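You operate a simulated robot arm through the tools that you are given. There is no shell and no other tool. Be economical: measure what you need, move in short steps, check, and stop when the job is done.

Carry out the task below with a simulated robot arm. There is one attempt and no reset: what you move stays moved.

TASK
Push the grey bench drawer shut.
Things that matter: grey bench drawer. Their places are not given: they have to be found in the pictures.

It is judged by the outcome, as a careful person would: the job done as asked, and still so three seconds after it is handed in. It fails if anything else is knocked over, pushed out of place, dropped, spilled or broken.

THE ROBOT
A 7-joint arm with a two-finger parallel gripper, fixed in place. Base frame: the origin is at the foot of the arm, x ahead of it, y to its left, z up. Lengths are in mm, angles in rad, forces in N, time in s.
With the tool pointing down near the work surface it reaches from about 160 to 660 mm from the base axis. Its first joint turns from -1.152 to 1.152 rad. Payload 2.4 kg.
Tool frame: the origin (TCP) lies between the finger pads and is the grasp point; the fingertips stand 30 mm ahead of it; z points along the fingers, y is the line along which they close. The gripper opens to 94 mm. The fingers are 28 mm wide and 10 mm thick; the gripper's body (50 by 96 mm) begins 55 mm behind the TCP.
Orientation is told as [roll, pitch, yaw] about the base's x, y, z axes, in that order, counted from this pose: with the fingers straight down and closing along the base's y, the tool's x points along the base's -x, its y along +y and its z along -z.

THE INTERFACE
- The arm moves only by the tool play_rows. Its argument "commands" is a list of rows, each an object of numbers (a shift or turn left out is 0, a gripper value left out holds the last): "tx", "ty", "tz": the shift along the tool's x, y, z in mm; "rx", "ry", "rz": the turn, a rotation vector about the tool's x, y, z in rad; "jaw": the opening, from 0 (shut) to 1 (fully open). In form: [{"tx": .., "ty": .., "tz": .., "rx": .., "ry": .., "rz": .., "jaw": ..}, ...]. A call has 1 to 20 rows; each row shifts and turns the commanded pose from where the row before left it, along the tool's axes as they then stand. A row lasts 0.2 s, in which the tool goes at most 50 mm and 0.15 rad; a call with a longer step from one row to the next is refused whole, and so is a gripper value outside its range. A pose out of reach is approached as far as the arm can. The call stops where the force on the tool passes 40 N (or 10 N more than at its start, if that is more) or the arm is blocked; 0.2 s more then pass. The fingers move at their own pace (about 153 mm/s each) and stop on an object; they squeeze with about 42 N. The grip force told is the motor's: it shows also when the fingers shut on nothing. Time passes only in rows, and 0.2 s behind the last, so rows that do not move let the fingers close. It gives the time, the measured TCP pose, the force on the tool (base axes), the opening and the grip force at its end, in the units of the frame above (readings bear some noise).
- Cameras (640 x 400 px; columns grow to the right, rows downward): "scene" is fixed at [32.4, 476.4, 1431.4]; the picture's right is [-0.77, -0.64, 0.00], its down [-0.44, 0.53, -0.72] and it looks along [0.46, -0.56, -0.69] (base axes); focal length 335 px, centre (320, 200). "wrist" rides on the gripper at [-37, 0, -58] in the tool frame; the picture's right is [0.00, -1.00, 0.00], its down [0.97, 0.00, -0.24] and it looks along [0.24, 0.00, 0.97] (tool axes); focal length 218 px, centre (320, 200).
- get_image(camera): a new picture of that camera. No time passes.
- pixel_to_xyz(camera, pixels): for up to 12 pixels [column, row] of the newest picture of that camera ("zoom" is the newest enlarged one), the place [x, y, z] in the base frame of the surface seen there, good to about 2 mm. No time passes.
- inspect(camera, box): a new picture of the part [left, top, right, bottom] of that camera's present view, enlarged. No time passes.
- close_job(): hands the job in; it is judged then, once.

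Work in short steps. Measure before you move; look again where a grasp or a placing could have gone wrong, and mend it. You have 60 turns and 30 pictures in all, the two below and enlarged ones among them. Open the gripper and draw the arm clear of the work before you hand the job in, unless the task says otherwise; then end with one line.

The tools are called after "Call:" as a command line: name --argument value ..., lists and objects as JSON in quotes. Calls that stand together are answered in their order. play_rows: Moves the arm, as the interface text tells. Its arguments: {"type":"object","properties":{"commands":{"type":"array","items":{"type":"object","properties":{"tx":{"type":"number"},"ty":{"type":"number"},"tz":{"type":"number"},"rx":{"type":"number"},"ry":{"type":"number"},"rz":{"type":"number"},"jaw":{"type":"number"}}}}},"required":["commands"]} The other tools are called the same way: get_image (camera) takes a picture; pixel_to_xyz (camera, pixels) gives the place of the surface under pixels of a picture; inspect (camera, box) takes an enlarged picture of a part of a camera's view; close_job () hands the job in.

At the start:

```text
clock: 0.0
tool_pos: [341.0, 35.5, 1027.8]
orientation: [0.0, 0.0, 0.0]
wrist_force: [0.2, 0.6, 0.9]
finger_gap: 94.0
gripper_force: 0.0
```

scene: 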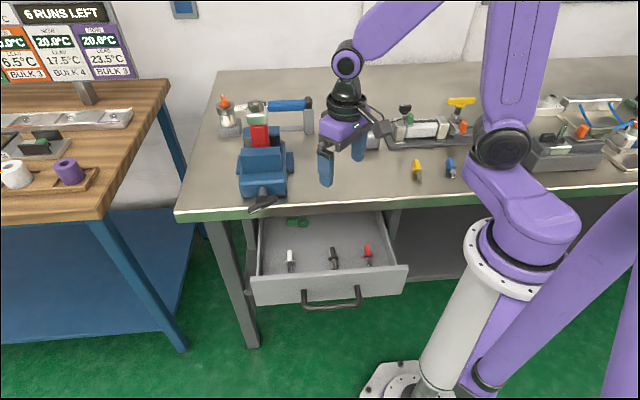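
wrist: 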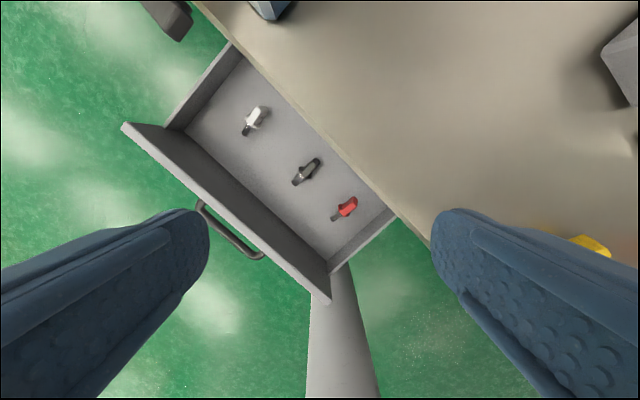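

The drawer is open below the bench, its front panel running from about (252,290) to (408,270) in the scene picture. I measure its front, handle, rims and the bench edge.

Call:
pixel_to_xyz --camera "scene" --pixels '[[252, 279], [407, 266], [254, 300], [404, 288], [330, 272], [330, 283], [305, 299], [332, 304], [360, 295], [180, 218], [260, 212], [380, 205]]'

Call:
pixel_to_xyz --camera "wrist" --pixels '[[128, 125], [325, 297], [225, 215], [230, 240], [236, 45], [395, 212], [300, 90], [250, 120], [305, 172], [345, 207]]'

Call:
inspect --camera "scene" --box '[160, 180, 480, 380]'

```text
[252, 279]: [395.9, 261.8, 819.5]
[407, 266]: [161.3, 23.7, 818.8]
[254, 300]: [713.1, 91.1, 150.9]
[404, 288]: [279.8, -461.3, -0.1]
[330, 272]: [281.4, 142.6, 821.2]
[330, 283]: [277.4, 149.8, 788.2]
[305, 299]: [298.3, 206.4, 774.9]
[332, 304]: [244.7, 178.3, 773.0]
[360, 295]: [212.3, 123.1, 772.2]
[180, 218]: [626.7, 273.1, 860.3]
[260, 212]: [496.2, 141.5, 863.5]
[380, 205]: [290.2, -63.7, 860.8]
```

```text
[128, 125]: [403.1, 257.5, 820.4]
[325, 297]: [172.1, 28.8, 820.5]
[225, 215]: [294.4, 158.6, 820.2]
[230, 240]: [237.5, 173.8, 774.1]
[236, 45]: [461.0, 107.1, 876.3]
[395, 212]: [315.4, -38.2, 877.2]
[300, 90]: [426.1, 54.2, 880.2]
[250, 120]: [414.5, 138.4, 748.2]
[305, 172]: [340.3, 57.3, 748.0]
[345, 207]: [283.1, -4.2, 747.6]
```

```text
2.00 times, centred on (320, 280) of scene
```

zoom: 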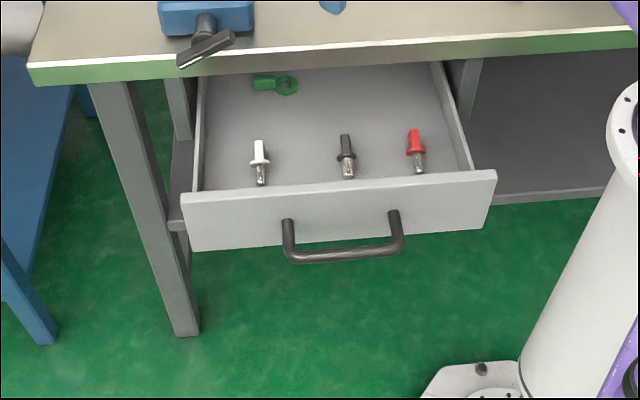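

The drawer needs pushing along (0.71, -0.71). The handle bar's outer face is at about (241,176,773), roughly 50 mm in front of the panel, so pushing on the bar keeps the gripper clear of the bench edge. I turn the tool 45°, shut the gripper and back off in front of the drawer at height.

Call:
play_rows --commands '[{"rz": 0.131, "jaw": 0}, {"rz": 0.131}, {"rz": 0.131}, {"rz": 0.131}, {"rz": 0.131}, {"rz": 0.1304}, {"tx": 38, "ty": 5}, {"tx": 38, "ty": 5}, {"tx": 38, "ty": 5}, {"tx": 38, "ty": 5}, {"tx": 38, "ty": 6}, {"tx": 36, "ty": 6}, {"ry": -0.125}, {"ry": -0.125}, {"ry": -0.125}, {"ry": -0.125}, {}]'

```text
clock: 3.6
tool_pos: [202.9, 218.5, 1028.4]
orientation: [0.0, -0.502, -0.787]
wrist_force: [0.3, -0.5, -0.3]
finger_gap: 0.0
gripper_force: 33.3
```

Pose as planned. I check the view before going down.

Call:
play_rows --commands '[{"tx": 18, "tz": 33}, {"tx": 18, "tz": 33}, {"tx": 18, "tz": 33}, {"tx": 18, "tz": 33}, {}]'

Call:
get_image --camera "scene"

Call:
get_image --camera "wrist"

```text
clock: 4.8
tool_pos: [203.5, 218.9, 879.0]
orientation: [0.001, -0.501, -0.787]
wrist_force: [0.7, -0.5, -1.2]
finger_gap: 0.0
gripper_force: 33.1
```

```text
26 pictures are left
```

scene: 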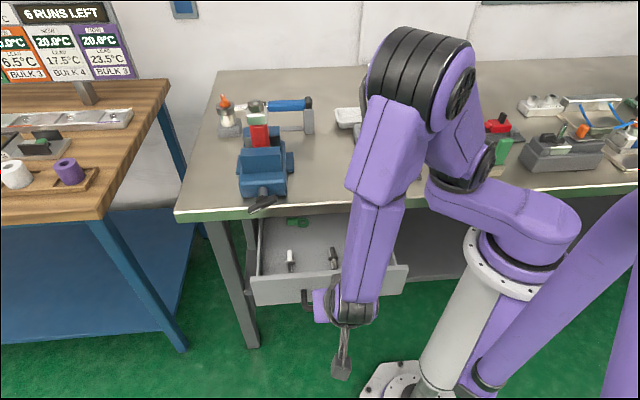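

```text
25 pictures are left
```

wrist: 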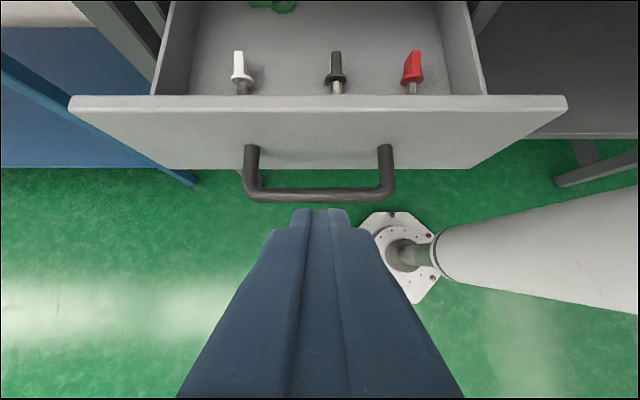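

The fingers are centred on the handle (column 319 in the wrist picture). I check where the forearm and wrist stand relative to the bench edge, and measure the bar.

Call:
pixel_to_xyz --camera "scene" --pixels '[[350, 310], [322, 305], [365, 260], [375, 210], [380, 160], [410, 60], [343, 340], [342, 370]]'

Call:
pixel_to_xyz --camera "wrist" --pixels '[[265, 195], [319, 196], [375, 195], [319, 101], [319, 160], [319, 135]]'

```text
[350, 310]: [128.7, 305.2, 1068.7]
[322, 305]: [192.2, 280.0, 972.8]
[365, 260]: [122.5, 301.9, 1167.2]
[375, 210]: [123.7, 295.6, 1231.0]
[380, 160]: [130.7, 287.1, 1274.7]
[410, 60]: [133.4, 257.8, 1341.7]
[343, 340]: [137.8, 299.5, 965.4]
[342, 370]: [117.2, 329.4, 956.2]
```

```text
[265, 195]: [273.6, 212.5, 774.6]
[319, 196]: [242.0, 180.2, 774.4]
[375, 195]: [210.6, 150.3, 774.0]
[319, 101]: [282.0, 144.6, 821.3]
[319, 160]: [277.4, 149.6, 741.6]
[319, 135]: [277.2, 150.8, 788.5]
```

The forearm is well back from the bench edge, so the path is clear. I go down about 95 mm so the bar at z=774 meets the fingers near the grasp point.

Call:
play_rows --commands '[{"tx": 15.3, "tz": 28.1}, {"tx": 15.3, "tz": 28.1}, {"tx": 15.3, "tz": 28.1}, {}]'

Call:
get_image --camera "wrist"

```text
clock: 5.8
tool_pos: [204.8, 218.3, 783.6]
orientation: [0.001, -0.499, -0.784]
wrist_force: [0.3, 0.2, 0.0]
finger_gap: 0.2
gripper_force: 33.0
```

```text
24 pictures are left
```

wrist: 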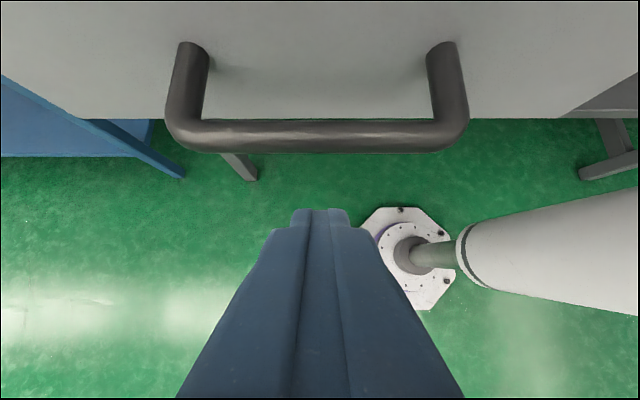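

Now I push forward slowly: contact should come after about 35 mm.

Call:
play_rows --commands '[{"tx": -8.8, "tz": 4.8}, {"tx": -8.8, "tz": 4.8}, {"tx": -5.3, "tz": 2.9}, {"tx": -5.3, "tz": 2.9}, {"tx": -5.3, "tz": 2.9}, {"tx": -5.3, "tz": 2.9}, {"tx": -5.3, "tz": 2.9}, {"tx": -5.3, "tz": 2.9}, {}]'

Call:
get_image --camera "wrist"

```text
clock: 7.8
tool_pos: [244.0, 177.8, 781.8]
orientation: [0.0, -0.501, -0.784]
wrist_force: [-0.5, 0.5, -0.8]
finger_gap: 0.0
gripper_force: 33.3
```

```text
23 pictures are left
```

wrist: 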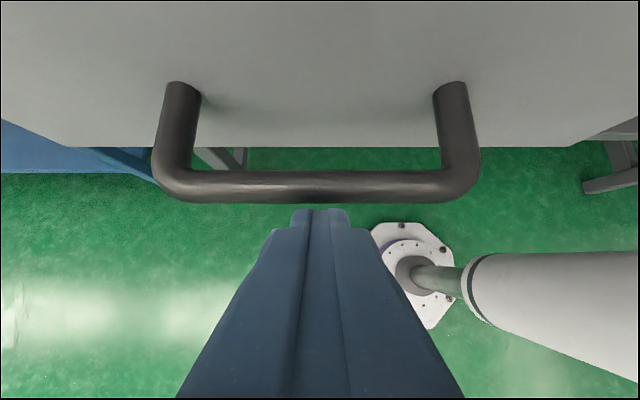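

Call:
pixel_to_xyz --camera "wrist" --pixels '[[319, 195], [319, 201], [319, 120], [319, 214]]'

Call:
inspect --camera "scene" --box '[160, 180, 480, 380]'

```text
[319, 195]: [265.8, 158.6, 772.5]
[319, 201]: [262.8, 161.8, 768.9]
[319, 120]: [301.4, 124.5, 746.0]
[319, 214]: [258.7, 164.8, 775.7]
```

```text
2.00 times, centred on (320, 280) of scene
```

zoom: 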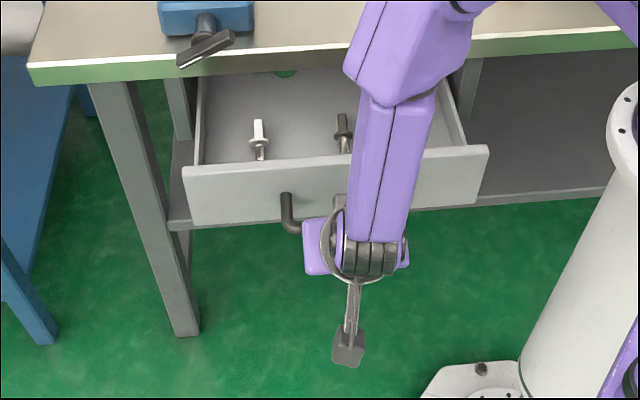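

The bar has already moved about 33 mm with almost no force, and the drawer contents are stable. I continue at the same pace.

Call:
play_rows --commands '[{"tx": -5.3, "tz": 2.9}, {"tx": -5.3, "tz": 2.9}, {"tx": -5.3, "tz": 2.9}, {"tx": -5.3, "tz": 2.9}, {"tx": -5.3, "tz": 2.9}, {"tx": -5.3, "tz": 2.9}, {"tx": -5.3, "tz": 2.9}, {"tx": -5.3, "tz": 2.9}, {"tx": -5.3, "tz": 2.9}, {"tx": -5.3, "tz": 2.9}, {"tx": -5.3, "tz": 2.9}, {"tx": -5.3, "tz": 2.9}, {}]'

Call:
get_image --camera "wrist"

Call:
inspect --camera "scene" --box '[160, 140, 480, 340]'

```text
clock: 10.6
tool_pos: [294.7, 126.3, 782.0]
orientation: [0.0, -0.499, -0.785]
wrist_force: [-0.3, 0.5, 0.0]
finger_gap: 0.0
gripper_force: 33.2
```

```text
21 pictures are left
```

wrist: 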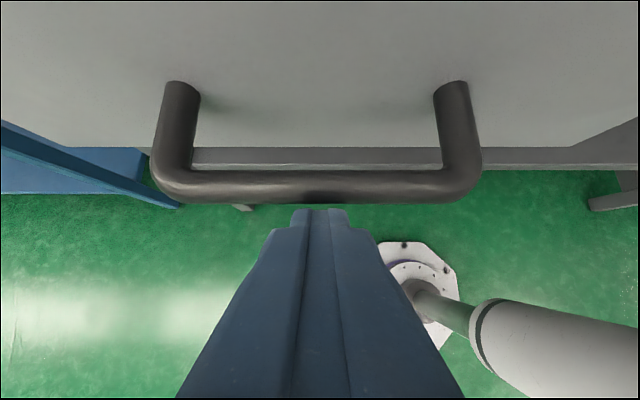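

```text
2.00 times, centred on (320, 240) of scene
```

zoom: 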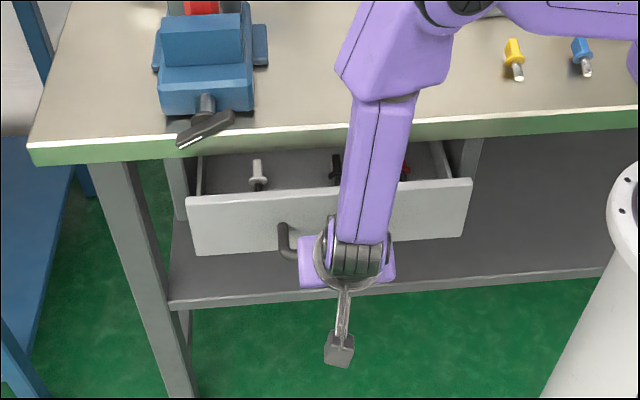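

About 50+ mm remain to the bench edge line. Continuing slowly.

Call:
play_rows --commands '[{"tx": -5.3, "tz": 2.9}, {"tx": -5.3, "tz": 2.9}, {"tx": -5.3, "tz": 2.9}, {"tx": -5.3, "tz": 2.9}, {"tx": -5.3, "tz": 2.9}, {"tx": -5.3, "tz": 2.9}, {"tx": -5.3, "tz": 2.9}, {"tx": -5.3, "tz": 2.9}, {}]'

Call:
get_image --camera "wrist"

Call:
inspect --camera "scene" --box '[160, 140, 480, 340]'

```text
clock: 12.6
tool_pos: [329.7, 93.4, 782.1]
orientation: [0.001, -0.499, -0.787]
wrist_force: [0.9, 1.0, -0.7]
finger_gap: 0.1
gripper_force: 33.1
```

```text
19 pictures are left
```

wrist: 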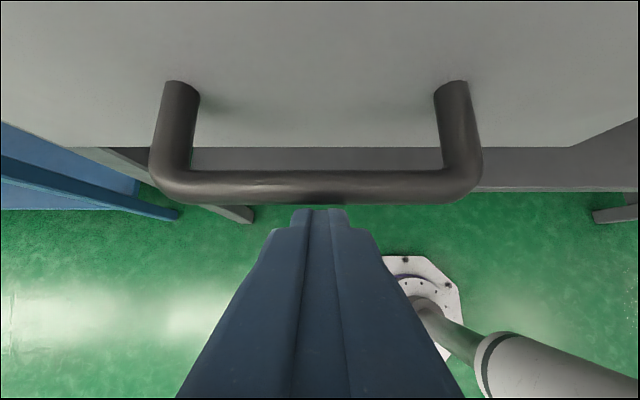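

```text
2.00 times, centred on (320, 240) of scene
```

zoom: 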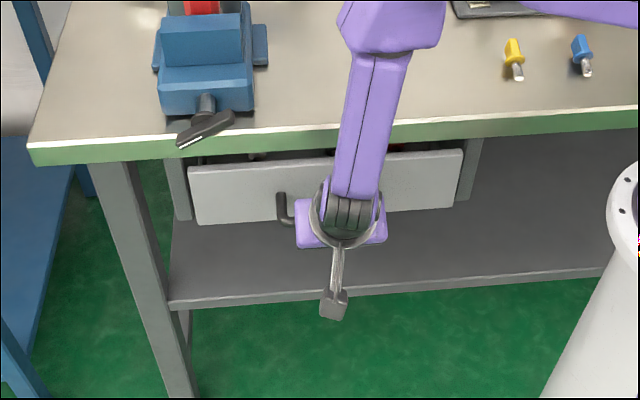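

Panel is now nearly at the bench edge, still moving freely. I push on in smaller steps until it stops.

Call:
play_rows --commands '[{"tx": -3.5, "tz": 1.9}, {"tx": -3.5, "tz": 1.9}, {"tx": -3.5, "tz": 1.9}, {"tx": -3.5, "tz": 1.9}, {"tx": -3.5, "tz": 1.9}, {"tx": -3.5, "tz": 1.9}, {"tx": -3.5, "tz": 1.9}, {}]'

Call:
inspect --camera "scene" --box '[200, 160, 440, 310]'

```text
clock: 13.7
tool_pos: [337.3, 86.0, 778.6]
orientation: [0.001, -0.484, -0.772]
wrist_force: [-2.2, 1.7, -1.6]
finger_gap: 0.2
gripper_force: 33.6
stopped in row 5: the force on the tool passed its limit (the readings are from after the stop); the commanded pose is now the measured one
```

```text
2.67 times, centred on (320, 235) of scene
```

zoom: 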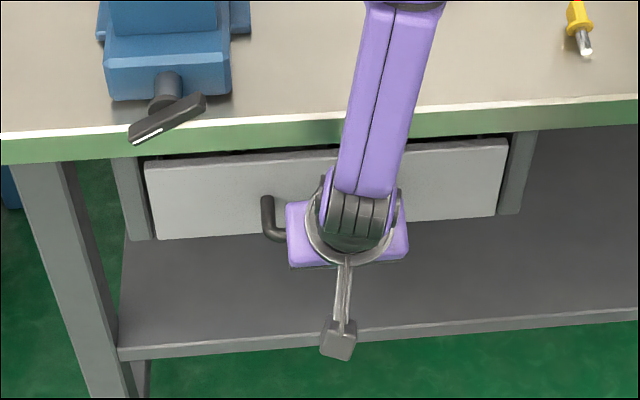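

The push met a stop. I measure the panel face against the side posts to see whether it's fully shut.

Call:
pixel_to_xyz --camera "zoom" --pixels '[[155, 200], [230, 190], [450, 180], [495, 180], [137, 210], [520, 170], [150, 166], [505, 140], [230, 151], [230, 158], [200, 145], [470, 115]]'

Call:
get_image --camera "wrist"

```text
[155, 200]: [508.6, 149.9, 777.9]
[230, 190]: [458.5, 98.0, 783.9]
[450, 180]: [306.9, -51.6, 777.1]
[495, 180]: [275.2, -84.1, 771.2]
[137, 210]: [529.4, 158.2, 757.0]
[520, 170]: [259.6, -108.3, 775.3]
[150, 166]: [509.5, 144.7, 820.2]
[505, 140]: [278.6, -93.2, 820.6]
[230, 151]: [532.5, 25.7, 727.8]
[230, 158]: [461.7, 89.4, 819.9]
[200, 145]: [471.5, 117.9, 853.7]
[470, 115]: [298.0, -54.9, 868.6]
```

```text
16 pictures are left
```

wrist: 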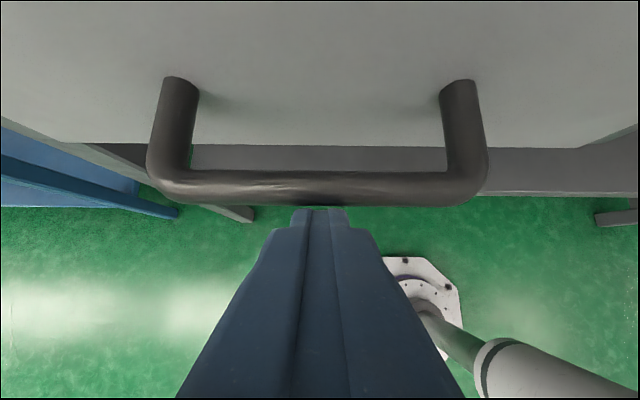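

The panel face is at u≈254 mm along the push direction and the posts at u≈261. It stands about 7 mm proud, so I push again gently to see whether this is the true end stop.

Call:
play_rows --commands '[{"tx": -1.8, "tz": 1.0}, {"tx": -1.8, "tz": 1.0}, {"tx": -1.8, "tz": 1.0}, {"tx": -1.8, "tz": 1.0}, {"tx": -1.8, "tz": 1.0}, {"tx": -1.8, "tz": 1.0}, {"tx": -1.8, "tz": 1.0}, {"tx": -1.8, "tz": 1.0}]'

Call:
inspect --camera "scene" --box '[200, 160, 440, 310]'

Call:
pixel_to_xyz --camera "zoom" --pixels '[[160, 200], [230, 190], [440, 180], [490, 180], [128, 210], [141, 210], [525, 170], [512, 185], [150, 170], [505, 145], [200, 200], [470, 190]]'

```text
clock: 14.6
tool_pos: [338.6, 84.6, 777.7]
orientation: [0.003, -0.474, -0.77]
wrist_force: [-2.0, 2.0, -1.0]
finger_gap: 0.1
gripper_force: 33.2
stopped in row 4: the force on the tool passed its limit (the readings are from after the stop); the commanded pose is now the measured one
```

```text
2.67 times, centred on (320, 235) of scene
```

zoom: 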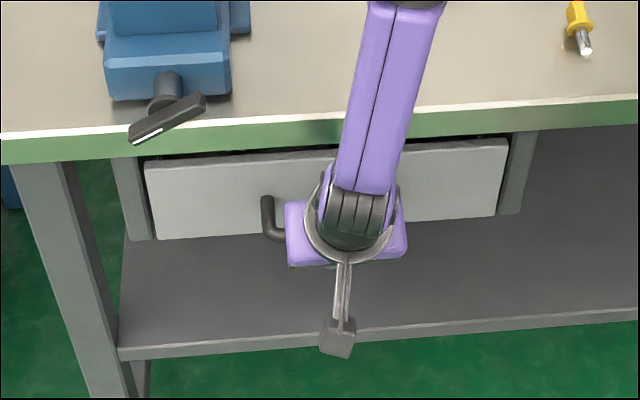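

```text
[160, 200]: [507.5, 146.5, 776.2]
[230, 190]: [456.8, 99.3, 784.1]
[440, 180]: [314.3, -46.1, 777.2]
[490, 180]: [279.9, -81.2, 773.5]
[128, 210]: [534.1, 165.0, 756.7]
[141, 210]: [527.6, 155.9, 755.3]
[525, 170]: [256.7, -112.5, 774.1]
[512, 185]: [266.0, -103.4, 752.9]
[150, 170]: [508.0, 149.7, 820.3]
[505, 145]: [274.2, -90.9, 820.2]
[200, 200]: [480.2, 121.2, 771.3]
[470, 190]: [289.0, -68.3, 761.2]
```

It did not move further and both ends are even, so this looks like a hard stop. I back the tool off and look closely to confirm.

Call:
play_rows --commands '[{"tx": 8.8, "tz": -4.8}, {"tx": 17.6, "tz": -9.6}, {"tx": 35, "tz": -19}, {"tx": 35, "tz": -19}, {"tx": 35, "tz": -19}, {}]'

Call:
get_image --camera "wrist"

Call:
inspect --camera "scene" --box '[230, 190, 310, 240]'

Call:
inspect --camera "scene" --box '[330, 190, 410, 240]'

```text
clock: 15.9
tool_pos: [230.2, 186.9, 781.0]
orientation: [0.001, -0.475, -0.77]
wrist_force: [0.2, 0.2, -0.1]
finger_gap: 0.1
gripper_force: 33.2
```

```text
14 pictures are left
```

wrist: 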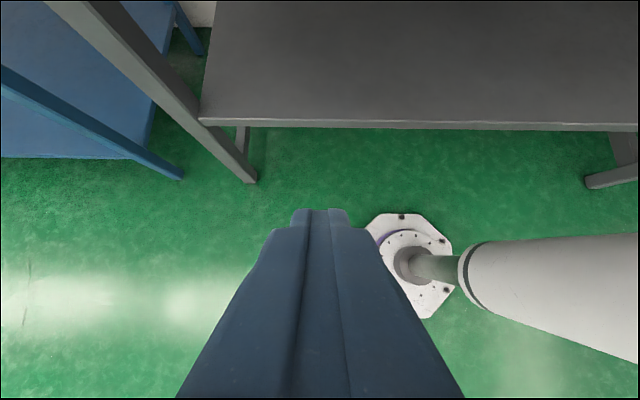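

```text
8.00 times, centred on (270, 215) of scene
```

zoom: 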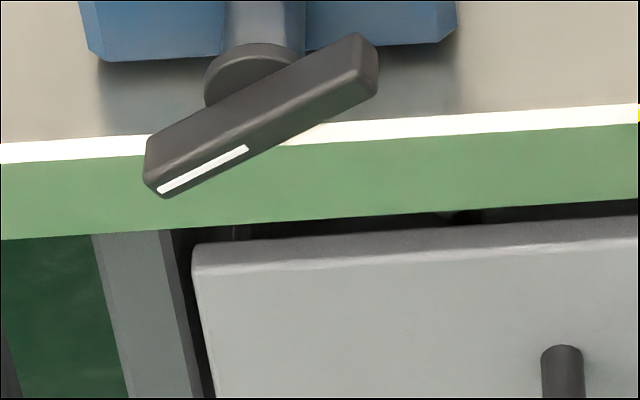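

```text
8.00 times, centred on (370, 215) of scene
```

zoom: 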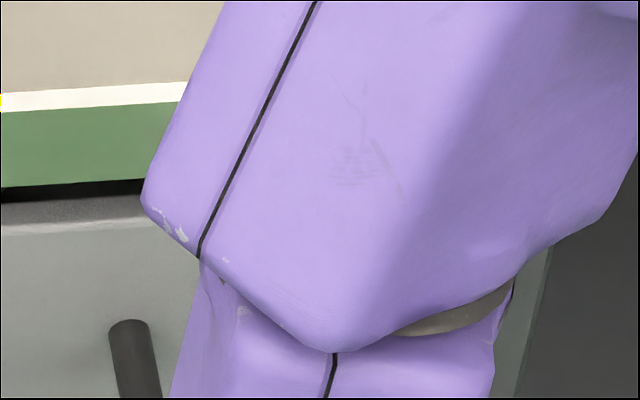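

The panel sits between the posts with a gap. There's something in the gap above the panel near scene (289,217), so I look at it more closely in case it's blocking the drawer.

Call:
inspect --camera "scene" --box '[272, 207, 304, 227]'

Call:
pixel_to_xyz --camera "zoom" --pixels '[[300, 190], [330, 190], [340, 200], [320, 215], [250, 200], [450, 190], [500, 220], [100, 220], [320, 240], [320, 300]]'

```text
16.00 times, centred on (288, 217) of scene
```

zoom: 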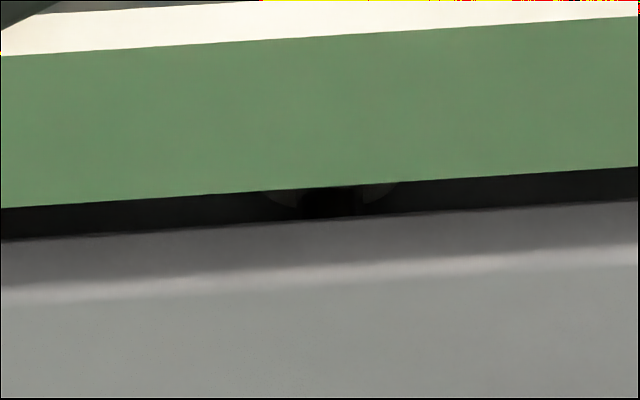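

```text
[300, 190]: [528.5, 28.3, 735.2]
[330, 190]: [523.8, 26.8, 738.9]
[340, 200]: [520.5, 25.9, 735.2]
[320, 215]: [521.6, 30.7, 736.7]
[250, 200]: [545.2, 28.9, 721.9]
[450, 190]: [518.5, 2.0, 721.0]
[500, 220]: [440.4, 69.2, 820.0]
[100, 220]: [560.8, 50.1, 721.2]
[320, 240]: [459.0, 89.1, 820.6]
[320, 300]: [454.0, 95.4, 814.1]
```

That is the white plug lying on the drawer floor about 96 mm behind the panel, where it was before, so nothing blocks the drawer. The panel is at its hard stop, even and just behind the worktop edge. I open the gripper and draw the arm up.

Call:
play_rows --commands '[{"tx": 20, "tz": -10, "jaw": 1}, {"tx": -18, "tz": -33}, {"tx": -18, "tz": -33}, {"tx": -18, "tz": -33}, {"tx": -18, "tz": -33}, {"tx": -18, "tz": -33}, {}, {}]'

Call:
get_image --camera "scene"

Call:
get_image --camera "wrist"

```text
clock: 17.8
tool_pos: [218.3, 200.3, 970.0]
orientation: [0.003, -0.473, -0.769]
wrist_force: [-0.2, 0.2, 0.1]
finger_gap: 94.1
gripper_force: 0.0
```

```text
10 pictures are left
```

scene: 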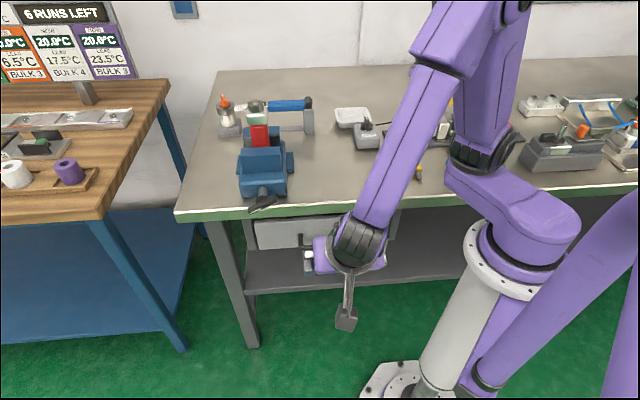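

```text
9 pictures are left
```

wrist: 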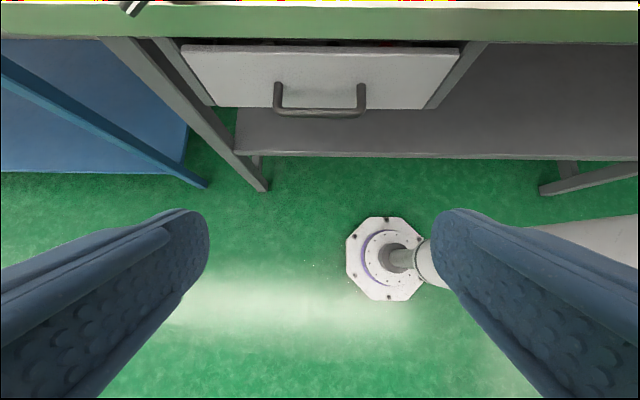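

The drawer sits evenly shut, nothing else has been disturbed, and the arm is clear with the gripper open, so I hand it in.

Call:
close_job

```text
The job is handed in.
```

I pushed the grey bench drawer in until it hit a firm stop. Its front is even and about 4 mm behind the bench edge, though still about 7 mm proud of the side posts. Nothing else was disturbed, and the arm is clear with the gripper open.
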